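You operate a simulated robot arm through the tools that you are given. There is no shell and no other tool.

Carry out the task below with a simulated robot arm. There is one attempt and no reset: what you move stays moved.

## Task
Set the winder to 52 mm width and 2.0 mm step, push the red slider down and zero the count.

It is judged by the outcome, as a careful person would: the job done as asked, and still so three seconds after it is handed in. It fails if anything else is knocked over, pushed out of place, dropped, spilled or broken.

## Robot
A 6-joint arm with a three-finger gripper, fixed in place. Base frame: the origin is at the foot of the arm, x ahead of it, y to its left, z up. Readings come in m, rad, newtons and seconds.
Its first joint turns from -2.897 to 2.897 rad. Payload 4.89 kg.
The tool frame sits at the grasp point between the pads (the TCP): z along the fingers, y along the line on which they close. The tips reach 0.03 m beyond it. The gripper opens to 0.164 m. The gripper's body begins 0.125 m behind the TCP.
Orientation is that of the tool frame in the base frame, as [roll, pitch, yaw] about the fixed x, y, z axes, in that order (R = Rz(yaw) Ry(pitch) Rx(roll)). With the fingers straight down and closing along the base's y, the tool's x points along the base's -x, its y along +y and its z along -z.

## Interface
- The arm moves only by the tool apply_moves. Its arguments are lists of equal length, an entry for each row: "translation": the shift along the tool's x, y, z in units of 25 mm (1.0 is 25 mm), a list of three; "dr": the turn, a rotation vector about the tool's x, y, z in units of 8 degrees (1.0 is 8 degrees), a list of three; "grip": the finger opening in m, from 0 to 0.164. In form: {"translation": [[x, y, z], ...], "dr": [[wx, wy, wz], ...], "grip": [grip, ...]}. A call has 1 to 20 rows; each row shifts and turns the commanded pose from where the row before left it, along the tool's axes as they then stand. A call with a number of a shift or a turn outside -1 to 1 is refused whole. A row lasts 0.2 s, in which the tool goes at most 0.05 m and 0.15 rad; a call with a longer step from one row to the next is refused whole, and so is a gripper value outside its range. Where a pose cannot be reached the arm comes as near as it can. A force on the tool above 90 N (or 10 N above the force at the start of the call, whichever is more), or a blocked arm, ends the call early, and 0.2 s more pass. Each finger travels about 0.108 m/s and halts on what it meets, pressing with about 38 N; the grip force reading is that of the motor and also rises with nothing between the fingers. The clock runs only during rows and for 0.2 s after the last one: add rows that do not move to give the fingers time. It gives the time, the measured TCP pose, the force on the tool (base axes), the opening and the grip force at its end, in the units of the frame above (readings bear some noise), with the torque about the TCP (base axes, N m) and any sound that the robot's microphone picked up.
- Cameras (640 x 400 px; columns grow to the right, rows downward): "scene" is fixed at [0.0493, 0.4981, 1.3384]; the picture's right is [0.03, -1.00, 0.00], its down [-0.48, -0.01, -0.88] and it looks along [0.87, 0.03, -0.48] (base axes); focal length 351 px, centre (320, 200). "wrist" rides on the gripper at [0.076, -0.002, -0.152] in the tool frame; the picture's right is [0.02, 1.00, 0.00], its down [-0.88, 0.02, -0.47] and it looks along [-0.47, 0.01, 0.88] (tool axes); focal length 247 px, centre (320, 200). There is no depth. A picture from a camera that has moved, and an enlarged one, comes with that camera's place and axes in the base frame and with its lens.
- capture(camera): a new picture of that camera. The clock stands still meanwhile.
- raise_lower(by): slides the trunk up (or, below 0, down) by that many m; the arm rides with it, the base frame stays. It gives what a move gives, with no picture.
- close_up(camera, box): a new picture of the part [left, top, right, bottom] of that camera's present view, enlarged. The clock stands still meanwhile.
- sign_off(): hands the job in; it is judged then, once.

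Places have to be worked out from the pictures, the camera data and where the tool is seen. Open the gripper and draw the arm clear of the work before you hand the job in, unless the task says otherwise.

The tools are called after "Call:" as name(argument=value, ...) on one line, values as JSON. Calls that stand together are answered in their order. apply_moves: Moves the arm, as the interface text tells. Its arguments: {"type":"object","properties":{"translation":{"type":"array","items":{"type":"array","items":{"type":"number"}}},"dr":{"type":"array","items":{"type":"array","items":{"type":"number"}}},"grip":{"type":"array","items":{"type":"number"}}},"required":["translation","dr","grip"]} The other tools are called the same way: raise_lower (by) slides the trunk up or down; capture (camera) takes a picture; close_up (camera, box) takes an enlarged picture of a part of a camera's view; sign_off () hands the job in.

At the start:

```text
t: 0.0
ee_pos: [0.4231, 0.4181, 1.1752]
tool_rot: [3.14, -0.001, 3.141]
wrist_force: [0.9, 0.4, 0.2]
ft_torque: [0.0, -0.02, 0.02]
width: 0.1642
grasp_force: 0.1
trunk travel left (down, up): [-0.175, 0.215]
```

scene: 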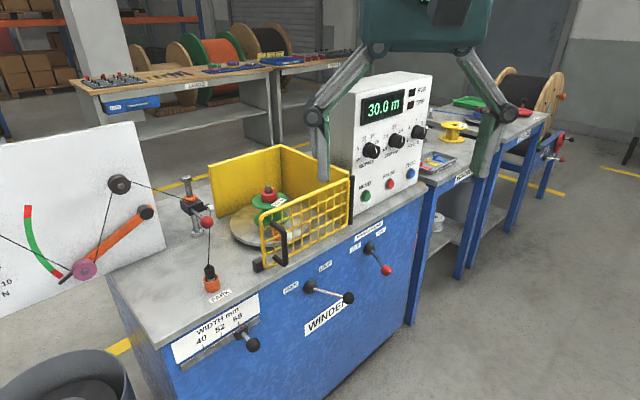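
wrist: 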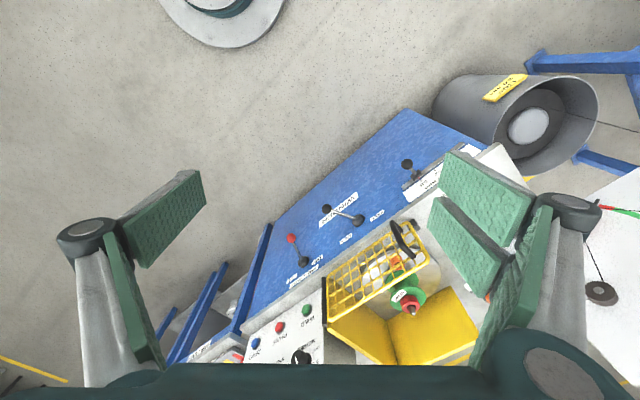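

The scene shows a winder with a width lever, levers on the front, and a panel with knobs and buttons. I'll look closer at each part before moving.

Call:
close_up(camera="scene", box=[330, 70, 450, 220])

Call:
close_up(camera="scene", box=[150, 280, 310, 380])

Call:
close_up(camera="scene", box=[270, 220, 430, 340])

Call:
close_up(camera="scene", box=[0, 120, 240, 300])

```text
2.67 times, centred on (390, 145) of scene
camera zoom: at [0.0493, 0.4981, 1.3384], right [0.03, -1.0, 0.0], down [-0.48, -0.01, -0.88], along [0.87, 0.03, -0.48], focal length 935 px, centre (133, 347)
```

zoom: 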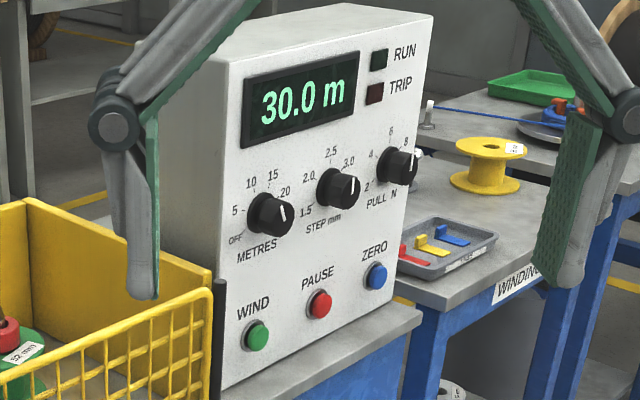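

```text
4.00 times, centred on (230, 330) of scene
camera zoom: at [0.0493, 0.4981, 1.3384], right [0.03, -1.0, 0.0], down [-0.48, -0.01, -0.88], along [0.87, 0.03, -0.48], focal length 1403 px, centre (680, -320)
```

zoom: 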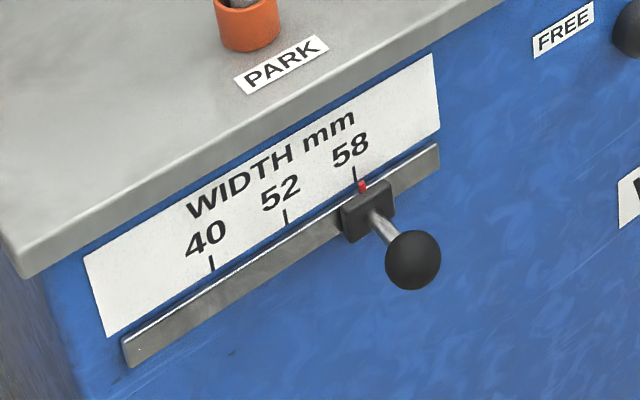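

```text
3.33 times, centred on (350, 280) of scene
camera zoom: at [0.0493, 0.4981, 1.3384], right [0.03, -1.0, 0.0], down [-0.48, -0.01, -0.88], along [0.87, 0.03, -0.48], focal length 1169 px, centre (220, -67)
```

zoom: 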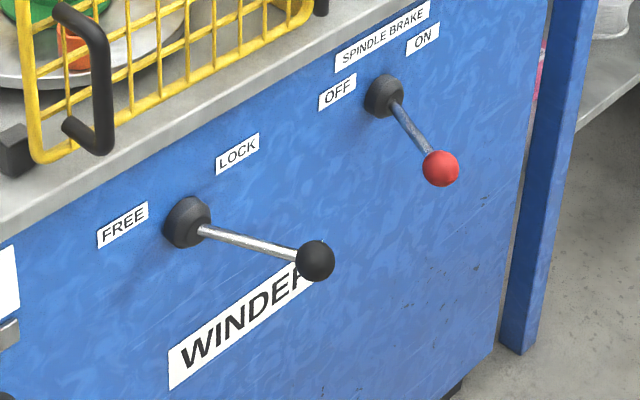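

```text
2.22 times, centred on (120, 210) of scene
camera zoom: at [0.0493, 0.4981, 1.3384], right [0.03, -1.0, 0.0], down [-0.48, -0.01, -0.88], along [0.87, 0.03, -0.48], focal length 780 px, centre (764, 178)
```

zoom: 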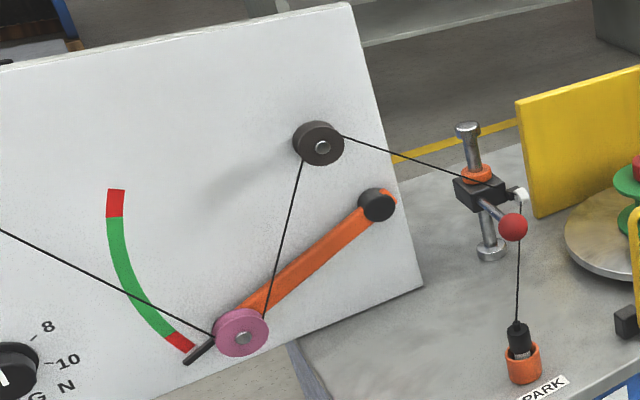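

I'll zoom in further on the step knob, the red slider on the post, and the zero button, and get the wrist view too.

Call:
close_up(camera="scene", box=[355, 120, 435, 170])

Call:
close_up(camera="scene", box=[170, 165, 250, 215])

Call:
close_up(camera="scene", box=[180, 140, 360, 300])

Call:
close_up(camera="wrist", box=[240, 100, 540, 370])

Call:
close_up(camera="scene", box=[220, 310, 280, 360])

```text
8.00 times, centred on (395, 145) of scene
camera zoom: at [0.0493, 0.4981, 1.3384], right [0.03, -1.0, 0.0], down [-0.48, -0.01, -0.88], along [0.87, 0.03, -0.48], focal length 2806 px, centre (-280, 640)
```

zoom: 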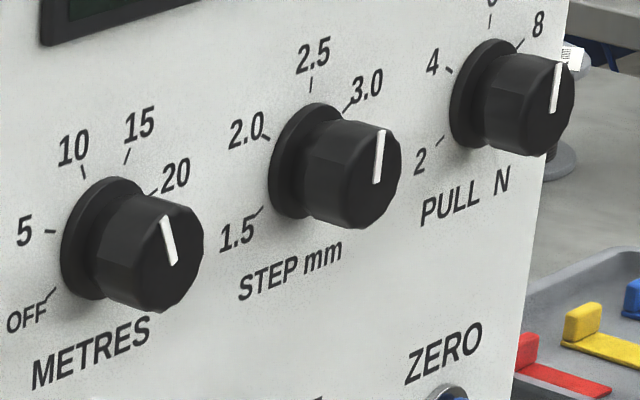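

```text
8.00 times, centred on (210, 190) of scene
camera zoom: at [0.0493, 0.4981, 1.3384], right [0.03, -1.0, 0.0], down [-0.48, -0.01, -0.88], along [0.87, 0.03, -0.48], focal length 2806 px, centre (1200, 280)
```

zoom: 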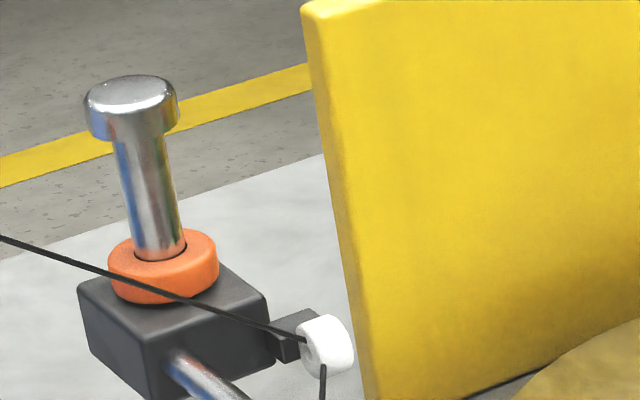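

```text
2.50 times, centred on (270, 220) of scene
camera zoom: at [0.0493, 0.4981, 1.3384], right [0.03, -1.0, 0.0], down [-0.48, -0.01, -0.88], along [0.87, 0.03, -0.48], focal length 877 px, centre (445, 150)
```

zoom: 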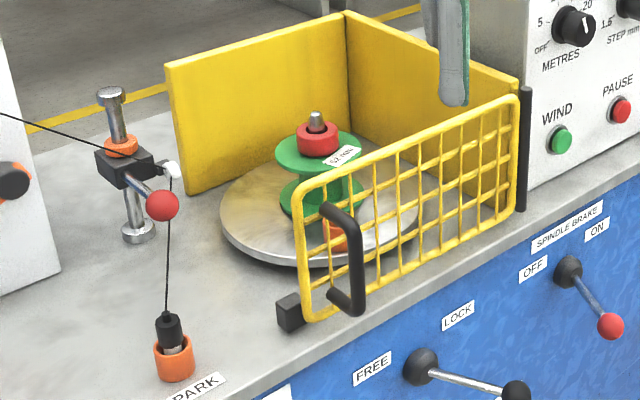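

```text
1.48 times, centred on (390, 235) of wrist
camera zoom: at [0.347, 0.4154, 1.3281], right [-0.02, 1.0, 0.0], down [0.88, 0.02, 0.47], along [0.47, 0.01, -0.88], focal length 366 px, centre (216, 148)
```

zoom: 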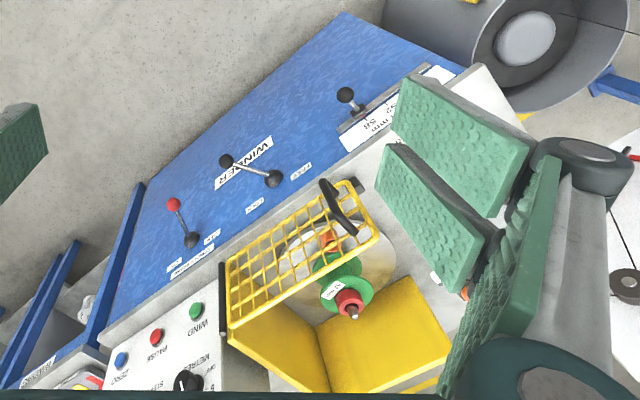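

```text
8.00 times, centred on (250, 335) of scene
camera zoom: at [0.0493, 0.4981, 1.3384], right [0.03, -1.0, 0.0], down [-0.48, -0.01, -0.88], along [0.87, 0.03, -0.48], focal length 2806 px, centre (880, -880)
```

zoom: 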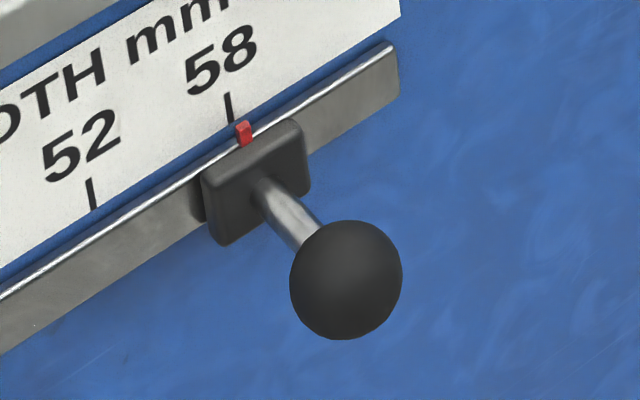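

Triangulating roughly from both views, the winder front faces about (-0.7,-0.7,0), the table top is near z≈0.73, the width ball is near (0.588,0.673,0.652), and the panel face is about 0.06 m behind the table edge. I'll turn the tool 45° toward the front face and tilt it forward partway, which gives better wrist views and tests the reach.

Call:
apply_moves(translation=[[0, 0, 0], [0, 0, 0], [0, 0, 0], [0, 0, 0], [0, 0, 0], [0, 0, 0], [0, 0, 0], [0, 0, 0], [0, 0, 0], [0, 0, 0]], dr=[[0, 0, -1], [0, 0, -1], [0, 0, -1], [0, 0, -1], [0, 0, -1], [0, 0, -0.625], [0, -1, 0], [0, -1, 0], [0, -1, 0], [0, -1, 0]], grip=[0.16, 0.16, 0.16, 0.16, 0.16, 0.16, 0.16, 0.16, 0.16, 0.16])

Call:
capture(camera="wrist")

Call:
capture(camera="scene")

```text
t: 2.2
ee_pos: [0.4241, 0.4187, 1.1753]
tool_rot: [-3.141, 0.559, -2.355]
wrist_force: [0.7, 1.1, -0.8]
ft_torque: [-0.07, 0.07, 0.01]
width: 0.1601
grasp_force: 0.0
trunk travel left (down, up): [-0.175, 0.215]
```

```text
taken
camera wrist: at [0.322, 0.3129, 1.2641], right [-0.72, 0.69, -0.01], down [0.34, 0.36, 0.87], along [0.61, 0.62, -0.5], focal length 247 px, centre (320, 200)
```

wrist: 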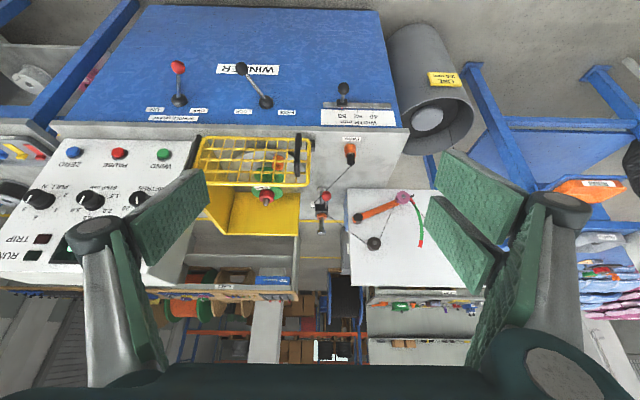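

```text
taken
```

scene: 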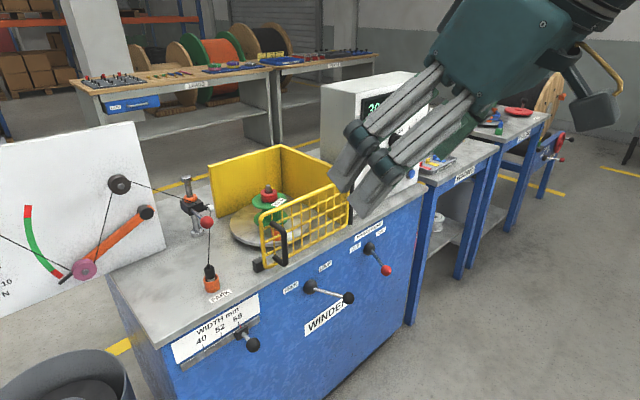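

This is a clear frontal (upside-down) view. I'll enlarge the parts of interest to triangulate them precisely.

Call:
close_up(camera="wrist", box=[0, 90, 240, 270])

Call:
close_up(camera="wrist", box=[290, 70, 420, 150])

Call:
close_up(camera="wrist", box=[230, 130, 380, 240])

Call:
close_up(camera="wrist", box=[130, 50, 310, 150])

```text
2.22 times, centred on (120, 180) of wrist
camera zoom: at [0.322, 0.3129, 1.2641], right [-0.72, 0.69, -0.01], down [0.34, 0.36, 0.87], along [0.61, 0.62, -0.5], focal length 549 px, centre (764, 244)
```

zoom: 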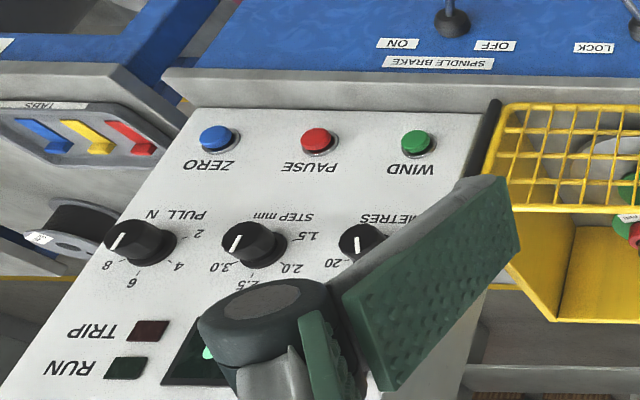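

```text
4.92 times, centred on (355, 110) of wrist
camera zoom: at [0.322, 0.3129, 1.2641], right [-0.72, 0.69, -0.01], down [0.34, 0.36, 0.87], along [0.61, 0.62, -0.5], focal length 1216 px, centre (148, 643)
```

zoom: 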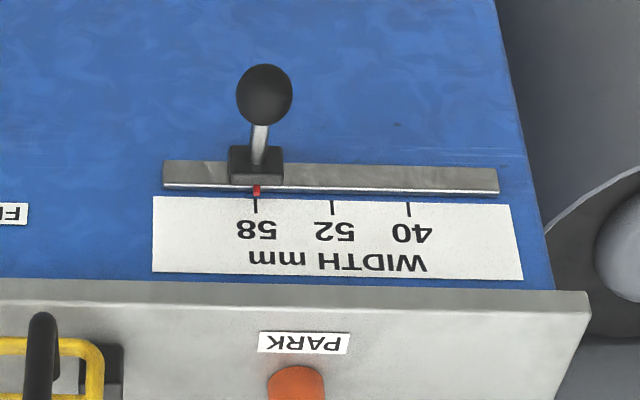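

```text
3.64 times, centred on (305, 185) of wrist
camera zoom: at [0.322, 0.3129, 1.2641], right [-0.72, 0.69, -0.01], down [0.34, 0.36, 0.87], along [0.61, 0.62, -0.5], focal length 898 px, centre (374, 254)
```

zoom: 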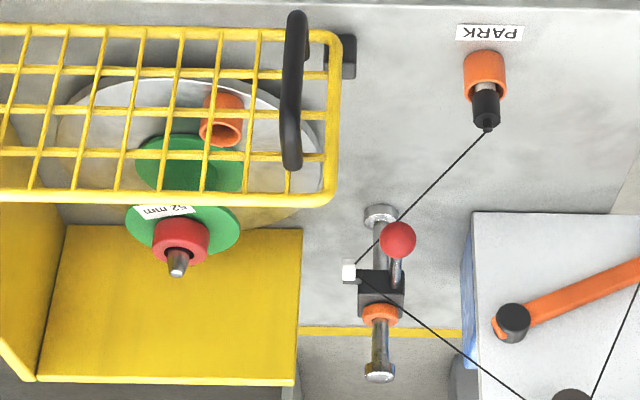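

```text
3.56 times, centred on (220, 100) of wrist
camera zoom: at [0.322, 0.3129, 1.2641], right [-0.72, 0.69, -0.01], down [0.34, 0.36, 0.87], along [0.61, 0.62, -0.5], focal length 878 px, centre (676, 556)
```

zoom: 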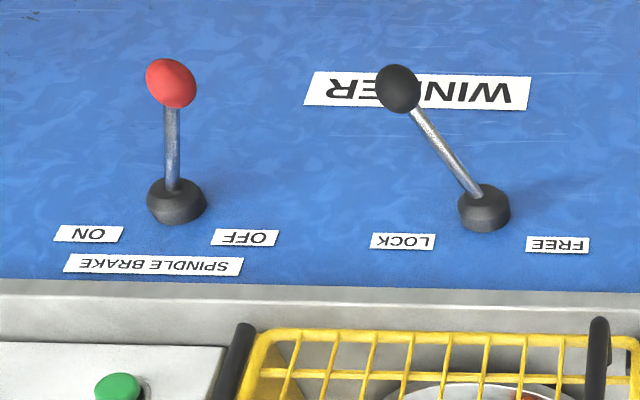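

From the two views I judge: table top z≈0.778, width ball ≈(0.582,0.666,0.662) with detents about 45 mm apart along (-0.707,0.707,0), red-ball slider on the post ≈(0.763,0.794,0.875), step knob ≈(1.05,0.29,0.985), ZERO ≈(1.167,0.214,0.827). The width slider is first, so I'll move to about 10 cm short of its ball along the tool axis.

Call:
apply_moves(translation=[[0.058, 0.126, 0.974], [0.058, 0.126, 0.974], [0.058, 0.126, 0.974], [0.058, 0.126, 0.974], [0.058, 0.126, 0.974], [0.058, 0.126, 0.974], [0.058, 0.126, 0.974], [0.058, 0.126, 0.974], [0.058, 0.126, 0.974], [0.058, 0.126, 0.974], [0.058, 0.126, 0.974], [0.058, 0.126, 0.974], [0.058, 0.126, 0.974], [0.058, 0.126, 0.974], [0.058, 0.126, 0.974], [0.058, 0.126, 0.974], [0.058, 0.126, 0.974], [0.058, 0.126, 0.974], [0.058, 0.126, 0.974], [0.058, 0.126, 0.974]], dr=[[0, 0, 0], [0, 0, 0], [0, 0, 0], [0, 0, 0], [0, 0, 0], [0, 0, 0], [0, 0, 0], [0, 0, 0], [0, 0, 0], [0, 0, 0], [0, 0, 0], [0, 0, 0], [0, 0, 0], [0, 0, 0], [0, 0, 0], [0, 0, 0], [0, 0, 0], [0, 0, 0], [0, 0, 0], [0, 0, 0]], grip=[0.08, 0.08, 0.08, 0.08, 0.08, 0.08, 0.08, 0.08, 0.08, 0.08, 0.08, 0.08, 0.08, 0.08, 0.08, 0.08, 0.08, 0.08, 0.08, 0.08])

Call:
capture(camera="wrist")

Call:
capture(camera="scene")

```text
t: 6.4
ee_pos: [0.5458, 0.6283, 0.7488]
tool_rot: [3.142, 0.556, -2.355]
wrist_force: [-0.1, -0.8, 0.3]
ft_torque: [0.05, -0.03, 0.01]
width: 0.0802
grasp_force: 0.1
out of reach, approached as far as the arm can: row 20
trunk travel left (down, up): [-0.175, 0.215]
```

```text
taken
camera wrist: at [0.4439, 0.523, 0.8387], right [-0.72, 0.69, -0.01], down [0.34, 0.37, 0.87], along [0.61, 0.62, -0.5], focal length 247 px, centre (320, 200)
```

wrist: 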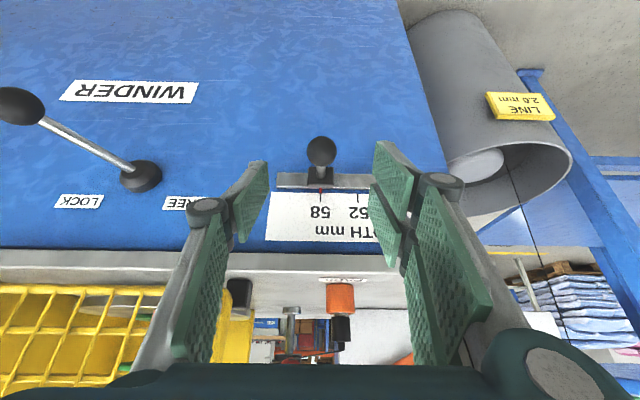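

```text
taken
```

scene: 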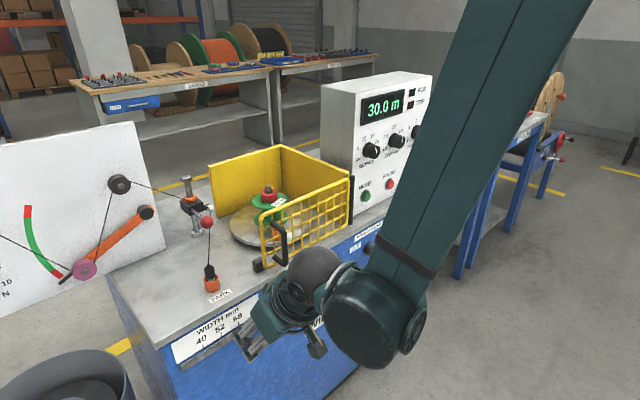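

The ball projects to about (0.582,0.666,0.665), on the closing plane of the fingers. The arm reports its reach limit here, so I'll lower the trunk 0.10 m, which brings the open fingers in front of the ball without touching it.

Call:
raise_lower(by=-0.1)

Call:
capture(camera="wrist")

```text
t: 7.7
ee_pos: [0.545, 0.6292, 0.6487]
tool_rot: [3.141, 0.555, -2.357]
wrist_force: [-0.2, -0.3, 0.3]
ft_torque: [-0.01, 0.03, -0.01]
width: 0.08
grasp_force: 0.2
trunk travel left (down, up): [-0.075, 0.315]
```

```text
taken
camera wrist: at [0.444, 0.5232, 0.739], right [-0.72, 0.69, -0.01], down [0.34, 0.37, 0.87], along [0.6, 0.62, -0.5], focal length 247 px, centre (320, 200)
```

wrist: 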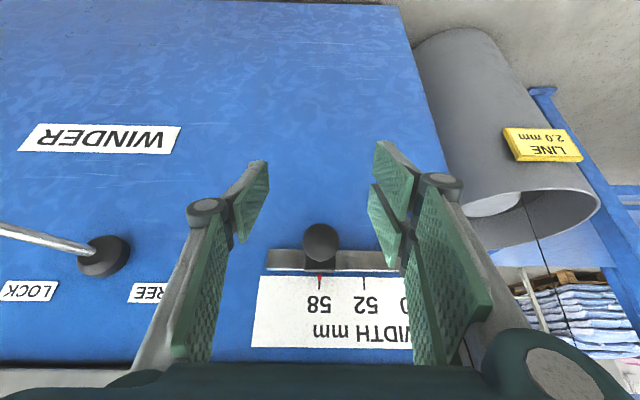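

The ball triangulates to n≈0.883 (along the face normal) and z≈0.666, and the TCP is at n≈0.830 and z≈0.649. I'll move up and forward so the pads straddle the ball.

Call:
apply_moves(translation=[[-0.5, 0, 0.1], [-0.5, 0, 0.1], [-0.5, 0, 0.1], [-0.467, 0, 0.1]], dr=[[0, 0, 0], [0, 0, 0], [0, 0, 0], [0, 0, 0]], grip=[0.08, 0.08, 0.08, 0.08])

Call:
capture(camera="wrist")

```text
t: 8.7
ee_pos: [0.578, 0.6609, 0.6672]
tool_rot: [3.141, 0.555, -2.358]
wrist_force: [-0.6, -0.7, 1.0]
ft_torque: [-0.03, -0.01, 0.01]
width: 0.0805
grasp_force: 0.0
trunk travel left (down, up): [-0.075, 0.315]
```

```text
taken
camera wrist: at [0.4773, 0.5563, 0.7565], right [-0.72, 0.69, -0.01], down [0.34, 0.37, 0.87], along [0.61, 0.62, -0.5], focal length 247 px, centre (320, 200)
```

wrist: 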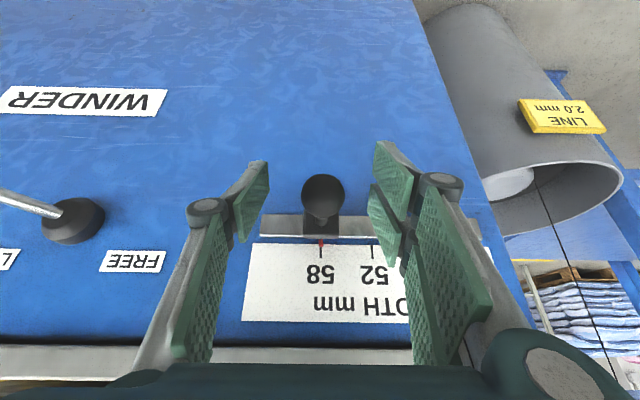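

The ball is centred at the TCP pixel. I'll close the fingers on it.

Call:
apply_moves(translation=[[0, 0, 0], [0, 0, 0], [0, 0, 0]], dr=[[0, 0, 0], [0, 0, 0], [0, 0, 0]], grip=[0.02, 0.02, 0.02])

Call:
capture(camera="wrist")

```text
t: 9.5
ee_pos: [0.5788, 0.6615, 0.6665]
tool_rot: [3.141, 0.555, -2.356]
wrist_force: [-1.5, 3.7, 1.5]
ft_torque: [0.01, 0.0, 0.03]
width: 0.0302
grasp_force: 45.2
trunk travel left (down, up): [-0.075, 0.315]
```

```text
taken
camera wrist: at [0.4773, 0.5565, 0.7564], right [-0.72, 0.69, -0.01], down [0.34, 0.37, 0.87], along [0.6, 0.62, -0.5], focal length 247 px, centre (320, 200)
```

wrist: 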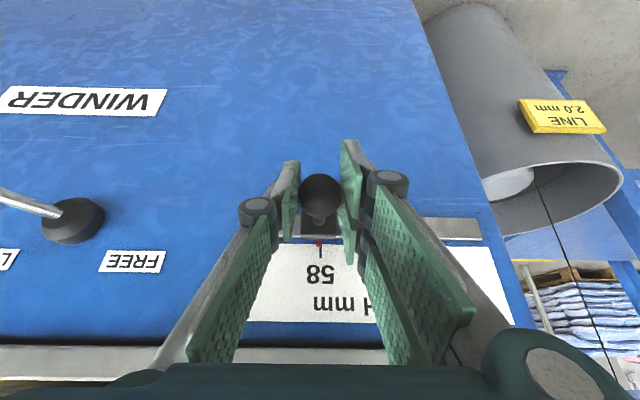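

The ball is gripped (30 mm wide). I'll slide it 45 mm along the rail toward the 52 mark in small steps and watch the force.

Call:
apply_moves(translation=[[0, 0.3, 0], [0, 0.3, 0], [0, 0.3, 0], [0, 0.3, 0], [0, 0.3, 0], [0, 0.3, 0], [0, 0, 0]], dr=[[0, 0, 0], [0, 0, 0], [0, 0, 0], [0, 0, 0], [0, 0, 0], [0, 0, 0], [0, 0, 0]], grip=[0.02, 0.02, 0.02, 0.02, 0.02, 0.02, 0.02])

Call:
capture(camera="wrist")

Call:
capture(camera="scene")

```text
t: 11.1
ee_pos: [0.5462, 0.6936, 0.6675]
tool_rot: [-3.139, 0.555, -2.354]
wrist_force: [-3.9, -0.2, 5.6]
ft_torque: [0.02, 0.03, 0.03]
width: 0.0302
grasp_force: 44.5
trunk travel left (down, up): [-0.075, 0.315]
```

```text
taken
camera wrist: at [0.4454, 0.5885, 0.7563], right [-0.72, 0.69, -0.01], down [0.34, 0.37, 0.87], along [0.6, 0.62, -0.5], focal length 247 px, centre (320, 200)
```

wrist: 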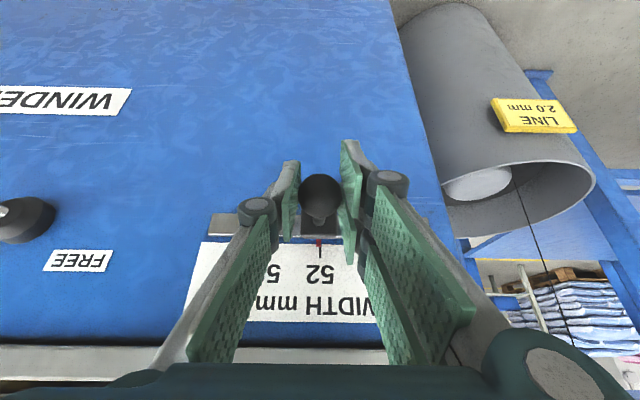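

```text
taken
```

scene: 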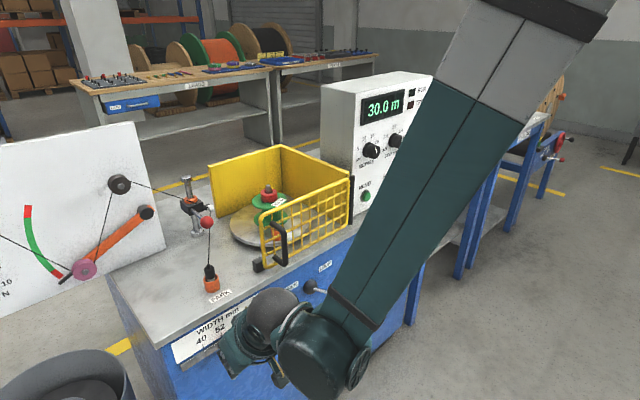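

It slid freely, with the carriage under the 52 mark. I'll zoom in to check the pointer against the tick.

Call:
close_up(camera="wrist", box=[280, 200, 360, 260])

```text
6.67 times, centred on (320, 230) of wrist
camera zoom: at [0.4454, 0.5885, 0.7563], right [-0.72, 0.69, -0.01], down [0.34, 0.37, 0.87], along [0.6, 0.62, -0.5], focal length 1646 px, centre (320, 0)
```

zoom: 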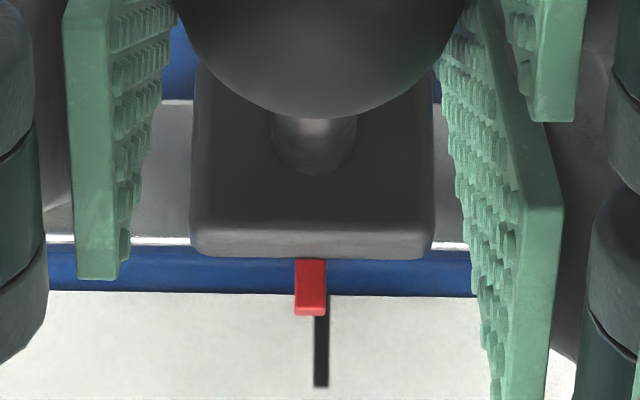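

The red pointer sits roughly 1.5 mm short of the 52 tick. I'll nudge it a little further and recheck.

Call:
apply_moves(translation=[[0, 0.06, 0], [0, 0, 0]], dr=[[0, 0, 0], [0, 0, 0]], grip=[0.02, 0.02])

Call:
close_up(camera="wrist", box=[280, 200, 360, 260])

```text
t: 11.7
ee_pos: [0.5464, 0.6942, 0.6668]
tool_rot: [3.14, 0.555, -2.359]
wrist_force: [-2.7, -4.1, 4.9]
ft_torque: [-0.01, 0.01, -0.02]
width: 0.0301
grasp_force: 44.6
trunk travel left (down, up): [-0.075, 0.315]
```

```text
6.67 times, centred on (320, 230) of wrist
camera zoom: at [0.4448, 0.589, 0.7563], right [-0.72, 0.69, -0.01], down [0.34, 0.37, 0.87], along [0.61, 0.62, -0.5], focal length 1646 px, centre (320, 0)
```

zoom: 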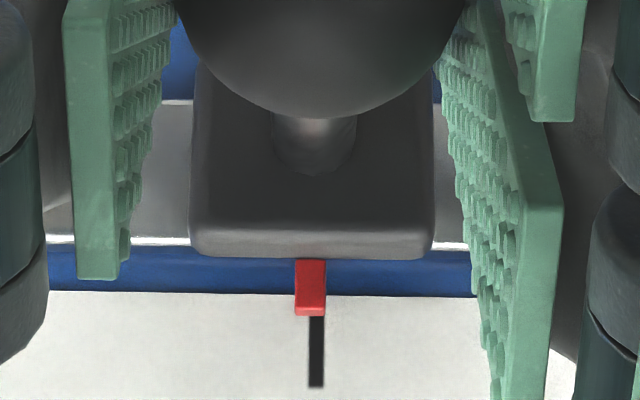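

Nearly aligned; one more sub-millimetre nudge, then I'll open the fingers and check that it stays.

Call:
apply_moves(translation=[[0, 0.035, 0], [0, 0, 0], [0, 0, 0]], dr=[[0, 0, 0], [0, 0, 0], [0, 0, 0]], grip=[0.02, 0.02, 0.02])

Call:
close_up(camera="wrist", box=[280, 200, 360, 260])

Call:
apply_moves(translation=[[0, 0, 0], [0, 0, 0], [0, 0, 0]], dr=[[0, 0, 0], [0, 0, 0], [0, 0, 0]], grip=[0.06, 0.06, 0.06])

Call:
close_up(camera="wrist", box=[280, 200, 360, 260])

```text
t: 12.5
ee_pos: [0.5451, 0.6958, 0.6661]
tool_rot: [-3.142, 0.554, -2.357]
wrist_force: [-0.4, -1.1, 6.9]
ft_torque: [0.01, -0.05, -0.01]
width: 0.0302
grasp_force: 45.1
trunk travel left (down, up): [-0.075, 0.315]
```

```text
6.67 times, centred on (320, 230) of wrist
camera zoom: at [0.444, 0.5898, 0.7563], right [-0.72, 0.69, -0.01], down [0.34, 0.37, 0.87], along [0.61, 0.62, -0.5], focal length 1646 px, centre (320, 0)
```

zoom: 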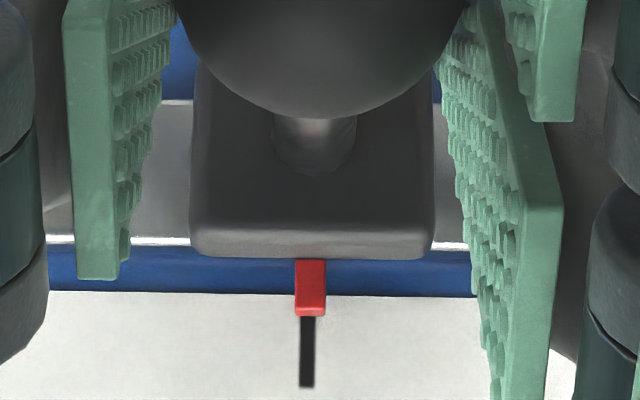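

```text
t: 13.3
ee_pos: [0.5463, 0.6951, 0.6672]
tool_rot: [3.141, 0.554, -2.356]
wrist_force: [-0.5, -0.1, 0.8]
ft_torque: [-0.03, 0.0, -0.02]
width: 0.0601
grasp_force: 0.2
trunk travel left (down, up): [-0.075, 0.315]
```

```text
6.67 times, centred on (320, 230) of wrist
camera zoom: at [0.4441, 0.5899, 0.756], right [-0.72, 0.69, -0.01], down [0.34, 0.37, 0.87], along [0.6, 0.62, -0.5], focal length 1646 px, centre (320, 0)
```

zoom: 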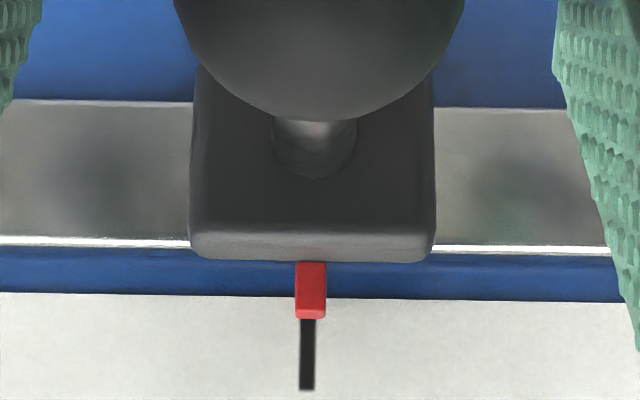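

Pointer and tick agree to within about half a millimetre, and it stayed after release. I'll back straight out from the ball and then rise above table level.

Call:
apply_moves(translation=[[0.509, 0, -0.318], [0.509, 0, -0.318], [0.509, 0, -0.318], [0.509, 0, -0.318], [-0.495, 0, -0.79], [-0.495, 0, -0.79], [-0.495, 0, -0.79], [-0.495, 0, -0.79], [-0.495, 0, -0.79], [-0.495, 0, -0.79], [-0.495, 0, -0.79], [-0.495, 0, -0.79], [-0.495, 0, -0.79], [-0.495, 0, -0.79], [-0.495, 0, -0.79], [-0.495, 0, -0.79]], dr=[[0, 0, 0], [0, 0, 0], [0, 0, 0], [0, 0, 0], [0, 0, 0], [0, 0, 0], [0, 0, 0], [0, 0, 0], [0, 0, 0], [0, 0, 0], [0, 0, 0], [0, 0, 0], [0, 0, 0], [0, 0, 0], [0, 0, 0], [0, 0, 0]], grip=[0.06, 0.06, 0.06, 0.06, 0.06, 0.06, 0.06, 0.06, 0.06, 0.06, 0.06, 0.06, 0.06, 0.06, 0.06, 0.06])

Call:
capture(camera="wrist")

Call:
capture(camera="scene")

```text
t: 16.7
ee_pos: [0.5105, 0.6494, 0.947]
tool_rot: [3.141, 0.554, -2.364]
wrist_force: [0.9, 0.3, 0.1]
ft_torque: [-0.03, 0.05, -0.01]
width: 0.0602
grasp_force: 0.1
trunk travel left (down, up): [-0.075, 0.315]
```

```text
taken
camera wrist: at [0.4086, 0.5459, 1.0366], right [-0.71, 0.7, -0.01], down [0.34, 0.36, 0.87], along [0.61, 0.61, -0.5], focal length 247 px, centre (320, 200)
```

wrist: 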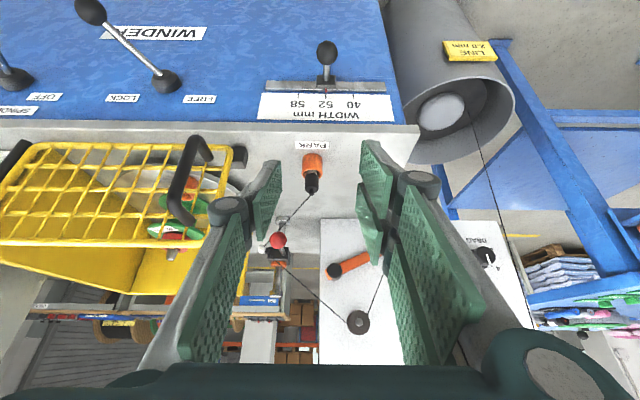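

```text
taken
```

scene: 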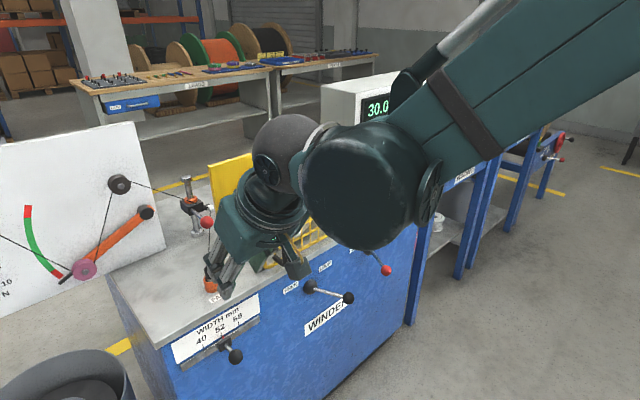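

Width carriage now stands at 52 in this view. Next is the red-knob slider at about (0.762,0.795,0.874); I'll raise the trunk to get the forearm well above the guard before reaching over.

Call:
raise_lower(by=0.15)

Call:
close_up(camera="wrist", box=[230, 130, 400, 300])

Call:
capture(camera="scene")

```text
t: 18.5
ee_pos: [0.5043, 0.6539, 1.0972]
tool_rot: [3.141, 0.556, -2.356]
wrist_force: [0.5, -0.2, 0.6]
ft_torque: [-0.02, -0.01, -0.01]
width: 0.0603
grasp_force: 0.1
trunk travel left (down, up): [-0.225, 0.165]
```

```text
2.35 times, centred on (315, 215) of wrist
camera zoom: at [0.4032, 0.5488, 1.1865], right [-0.72, 0.69, -0.01], down [0.34, 0.37, 0.87], along [0.61, 0.62, -0.5], focal length 581 px, centre (332, 165)
```

zoom: 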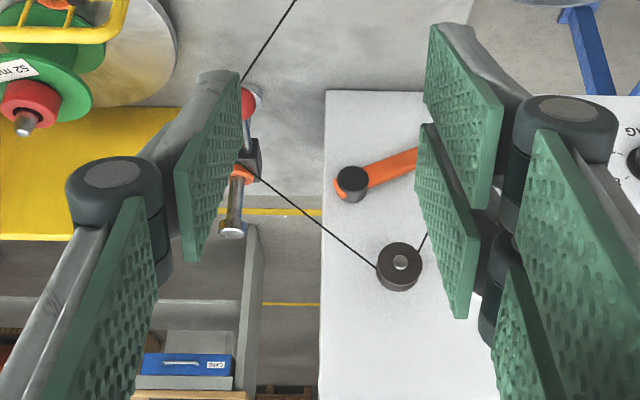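

```text
taken
```

scene: 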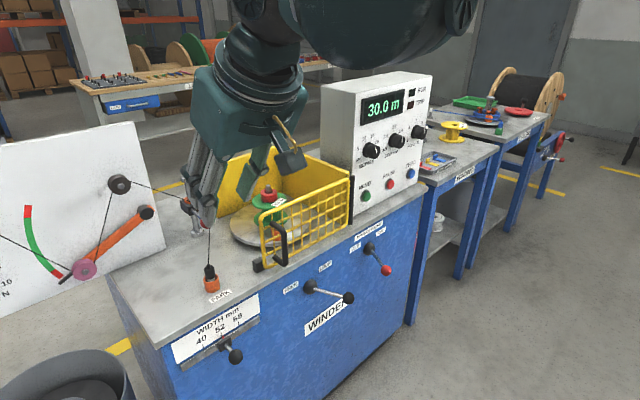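

Everything is clear up here. I'll turn the tool so it heads in slightly from the left (away from the guard corner near (0.68,0.64,0.95)), tilt it to 45°, and close the fingers.

Call:
apply_moves(translation=[[0, 0, 0], [0, 0, 0], [0, 0, 0], [0, 0, 0], [0, 0, 0], [0, 0, 0]], dr=[[0.44, 0, 0.707], [0.44, 0, 0.707], [0.44, 0, 0.707], [0, -0.82, 0], [0, -0.82, 0], [0, 0, 0]], grip=[0.0, 0.0, 0.0, 0.0, 0.0, 0.0])

Call:
capture(camera="scene")

Call:
capture(camera="wrist")

```text
t: 20.1
ee_pos: [0.5484, 0.6402, 1.0915]
tool_rot: [-3.139, 0.783, -2.761]
wrist_force: [-0.1, 0.9, -1.9]
ft_torque: [-0.09, 0.0, -0.11]
width: 0.0001
grasp_force: 37.9
trunk travel left (down, up): [-0.225, 0.165]
stopped in row 6: the arm was blocked; the commanded pose is now the measured one
```

```text
taken
```

scene: 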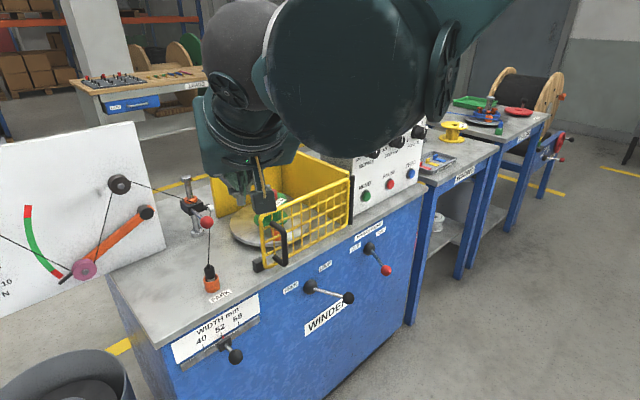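

```text
taken
camera wrist: at [0.3996, 0.5772, 1.1449], right [-0.38, 0.92, -0.02], down [0.26, 0.13, 0.96], along [0.89, 0.36, -0.29], focal length 247 px, centre (320, 200)
```

wrist: 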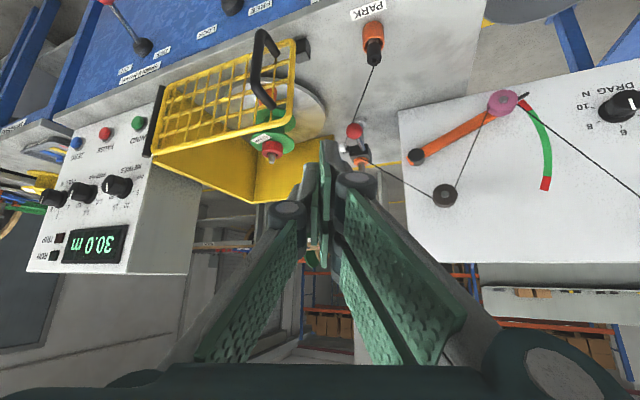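

The arm reported being blocked with no contact force, and the pose is a little off what I asked, so this may be a joint-limit effect. I'll hold still for a few rows and see where it settles.

Call:
apply_moves(translation=[[0, 0, 0], [0, 0, 0]], dr=[[0, 0, 0], [0, 0, 0]], grip=[0.0, 0.0])

Call:
capture(camera="scene")

```text
t: 20.7
ee_pos: [0.5464, 0.6378, 1.0928]
tool_rot: [-3.14, 0.786, -2.758]
wrist_force: [-1.1, -0.9, 0.3]
ft_torque: [0.01, -0.05, 0.01]
width: 0.0
grasp_force: 38.2
trunk travel left (down, up): [-0.225, 0.165]
```

```text
taken
```

scene: 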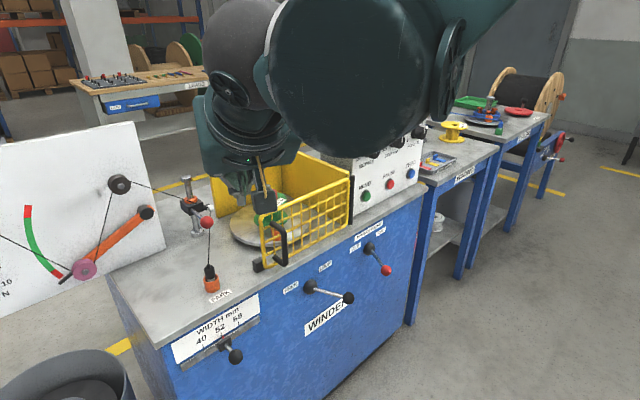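

It's stable at heading 22°, tilt 45°, with the fingers shut. I'll move the fingertips to above the slider's handle rod, just behind the red ball, staying about 5 cm higher than needed first.

Call:
apply_moves(translation=[[-0.402, 0.24, 0.841], [-0.402, 0.24, 0.841], [-0.402, 0.24, 0.841], [-0.402, 0.24, 0.841], [-0.402, 0.24, 0.841], [-0.402, 0.24, 0.841], [-0.402, 0.24, 0.841], [-0.402, 0.24, 0.841], [-0.402, 0.24, 0.841], [-0.402, 0.24, 0.841], [-0.402, 0.24, 0.841], [-0.402, 0.24, 0.841], [0, 0, 0]], dr=[[0, 0, 0], [0, 0, 0], [0, 0, 0], [0, 0, 0], [0, 0, 0], [0, 0, 0], [0, 0, 0], [0, 0, 0], [0, 0, 0], [0, 0, 0], [0, 0, 0], [0, 0, 0], [0, 0, 0]], grip=[0.0, 0.0, 0.0, 0.0, 0.0, 0.0, 0.0, 0.0, 0.0, 0.0, 0.0, 0.0, 0.0])

Call:
capture(camera="wrist")

Call:
capture(camera="scene")

```text
t: 23.5
ee_pos: [0.7547, 0.809, 1.0007]
tool_rot: [-3.14, 0.784, -2.749]
wrist_force: [-0.3, -0.5, 0.3]
ft_torque: [-0.01, -0.03, -0.03]
width: 0.0
grasp_force: 37.6
trunk travel left (down, up): [-0.225, 0.165]
```

```text
taken
camera wrist: at [0.6056, 0.7434, 1.0547], right [-0.4, 0.92, -0.02], down [0.26, 0.13, 0.96], along [0.88, 0.37, -0.29], focal length 247 px, centre (320, 200)
```

wrist: 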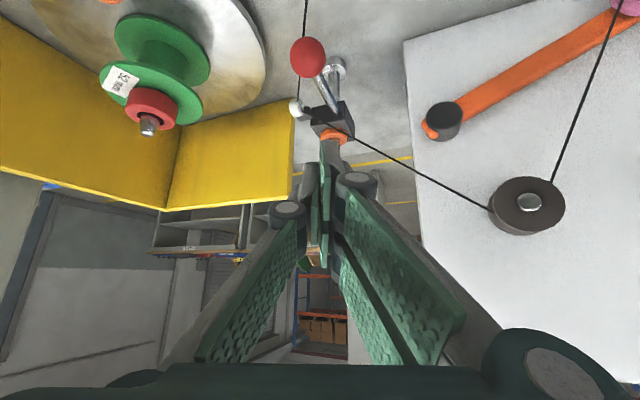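

```text
taken
```

scene: 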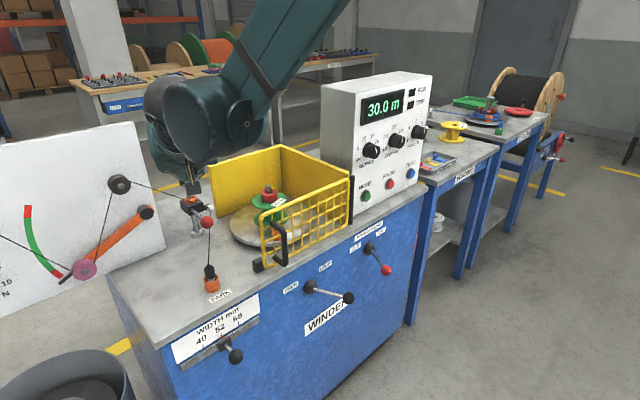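

The wrist view confirms the red ball at about (0.765,0.797,0.874), with the rod running back along (0.7,0.7). I'll lower the fingertip edge to just above the rod, about 18 mm behind the ball.

Call:
apply_moves(translation=[[0.462, -0.084, 0.602], [0.462, -0.084, 0.602], [0.462, -0.084, 0.602], [0.462, -0.084, 0.602], [0, 0, 0]], dr=[[0, 0, 0], [0, 0, 0], [0, 0, 0], [0, 0, 0], [0, 0, 0]], grip=[0.0, 0.0, 0.0, 0.0, 0.0])

Call:
capture(camera="wrist")

Call:
close_up(camera="scene", box=[150, 140, 310, 260])

```text
t: 24.7
ee_pos: [0.7666, 0.8034, 0.9255]
tool_rot: [-3.138, 0.784, -2.749]
wrist_force: [0.6, 0.2, -0.1]
ft_torque: [0.0, -0.02, -0.03]
width: 0.0001
grasp_force: 37.9
trunk travel left (down, up): [-0.225, 0.165]
```

```text
taken
camera wrist: at [0.6175, 0.7391, 0.9794], right [-0.4, 0.92, -0.02], down [0.26, 0.13, 0.96], along [0.88, 0.37, -0.29], focal length 247 px, centre (320, 200)
```

wrist: 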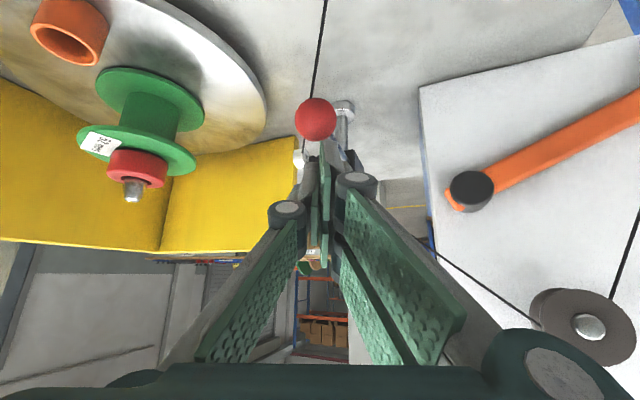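

```text
3.33 times, centred on (230, 200) of scene
camera zoom: at [0.0493, 0.4981, 1.3384], right [0.03, -1.0, 0.0], down [-0.48, -0.01, -0.88], along [0.87, 0.03, -0.48], focal length 1169 px, centre (620, 200)
```

zoom: 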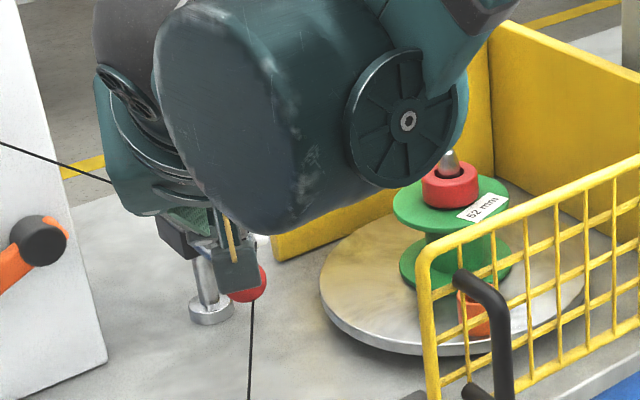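

The fingertip appears right above the rod behind the ball. I'll check with a close-up before pressing.

Call:
close_up(camera="wrist", box=[270, 80, 370, 200])

```text
3.33 times, centred on (320, 140) of wrist
camera zoom: at [0.6175, 0.7391, 0.9794], right [-0.4, 0.92, -0.02], down [0.26, 0.13, 0.96], along [0.88, 0.37, -0.29], focal length 823 px, centre (320, 400)
```

zoom: 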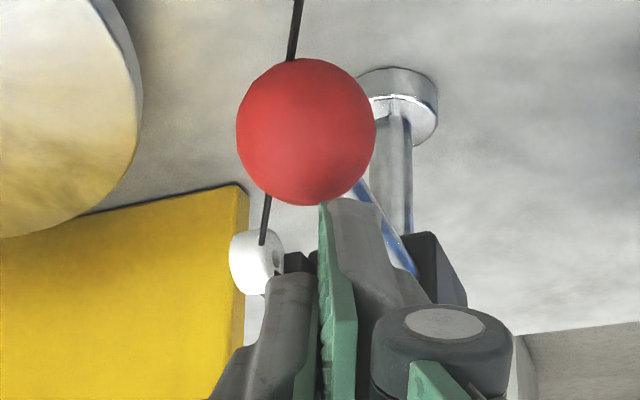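

The +y side of this gripper has a finger that reaches about 3 cm toward the camera side, so its tip is the lowest edge; it currently hangs just beside the ball. Combining all the rays puts the ball nearer (0.776,0.801,0.865), so I'll rise 12 mm and shift forward to centre that fingertip over the rod.

Call:
apply_moves(translation=[[-0.34, 0, -0.34], [-0.35, -0.033, 0.347], [-0.35, -0.033, 0.347], [0, 0, 0]], dr=[[0, 0, 0], [0, 0, 0], [0, 0, 0], [0, 0, 0]], grip=[0.0, 0.0, 0.0, 0.0])

Call:
close_up(camera="wrist", box=[270, 80, 370, 200])

Call:
close_up(camera="scene", box=[160, 160, 240, 240])

```text
t: 25.7
ee_pos: [0.7892, 0.8112, 0.9379]
tool_rot: [-3.14, 0.785, -2.749]
wrist_force: [0.1, -0.4, 0.0]
ft_torque: [0.01, -0.01, 0.0]
width: 0.0
grasp_force: 37.5
trunk travel left (down, up): [-0.225, 0.165]
```

```text
3.33 times, centred on (320, 140) of wrist
camera zoom: at [0.6408, 0.7465, 0.9918], right [-0.4, 0.92, -0.02], down [0.26, 0.13, 0.96], along [0.88, 0.37, -0.29], focal length 823 px, centre (320, 400)
```

zoom: 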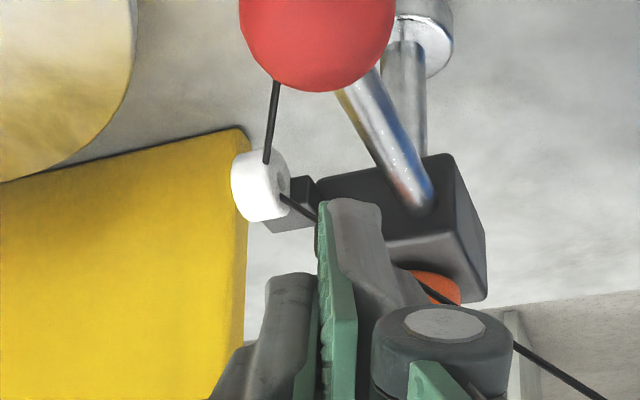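

```text
5.00 times, centred on (200, 200) of scene
camera zoom: at [0.0493, 0.4981, 1.3384], right [0.03, -1.0, 0.0], down [-0.48, -0.01, -0.88], along [0.87, 0.03, -0.48], focal length 1754 px, centre (920, 200)
```

zoom: 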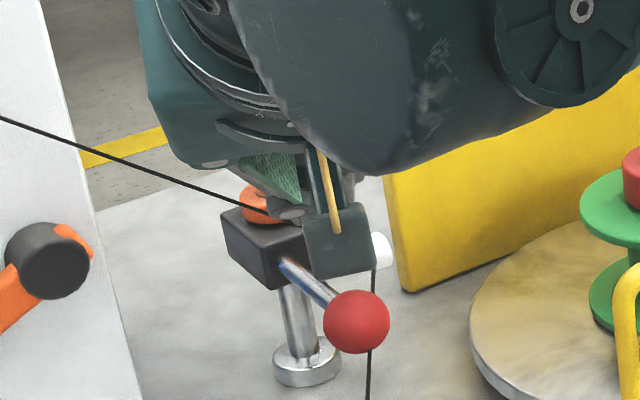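

Now the view is clear: rod at e≈-0.021, ball centre near (0.773,0.800,0.864), and the thread crosses above the rod close to the block. To stay off the thread I'll pull back about 18 mm so the fingertip is over the ball's crown, then press down slowly about 35 mm and look.

Call:
apply_moves(translation=[[0.481, -0.281, -0.48], [0, 0, 0], [0.283, 0, 0.283], [0.283, 0, 0.283], [0.283, 0, 0.283], [0.14, 0, 0.14], [0, 0, 0]], dr=[[0, 0, 0], [0, 0, 0], [0, 0, 0], [0, 0, 0], [0, 0, 0], [0, 0, 0], [0, 0, 0]], grip=[0.0, 0.0, 0.0, 0.0, 0.0, 0.0, 0.0])

Call:
close_up(camera="wrist", box=[270, 80, 370, 200])

Call:
close_up(camera="scene", box=[160, 160, 240, 240])

```text
t: 27.3
ee_pos: [0.7755, 0.7986, 0.9032]
tool_rot: [-3.141, 0.785, -2.75]
wrist_force: [-0.7, -0.1, -0.4]
ft_torque: [0.0, 0.0, -0.01]
width: 0.0004
grasp_force: 38.2
trunk travel left (down, up): [-0.225, 0.165]
```

```text
3.33 times, centred on (320, 140) of wrist
camera zoom: at [0.6274, 0.7337, 0.9567], right [-0.4, 0.92, -0.02], down [0.26, 0.13, 0.96], along [0.88, 0.37, -0.29], focal length 823 px, centre (320, 400)
```

zoom: 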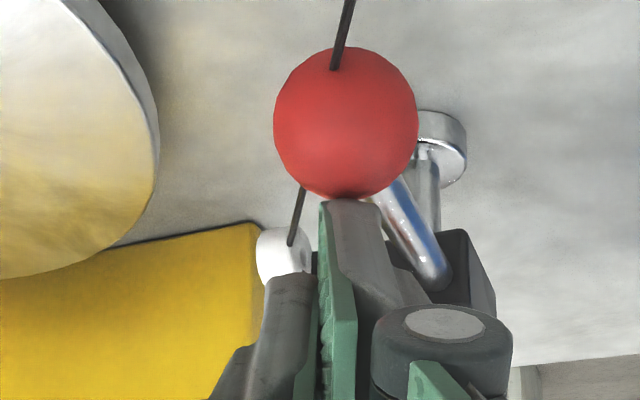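

```text
5.00 times, centred on (200, 200) of scene
camera zoom: at [0.0493, 0.4981, 1.3384], right [0.03, -1.0, 0.0], down [-0.48, -0.01, -0.88], along [0.87, 0.03, -0.48], focal length 1754 px, centre (920, 200)
```

zoom: 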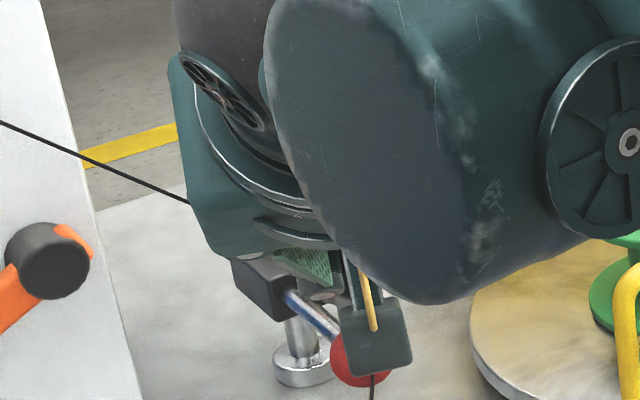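

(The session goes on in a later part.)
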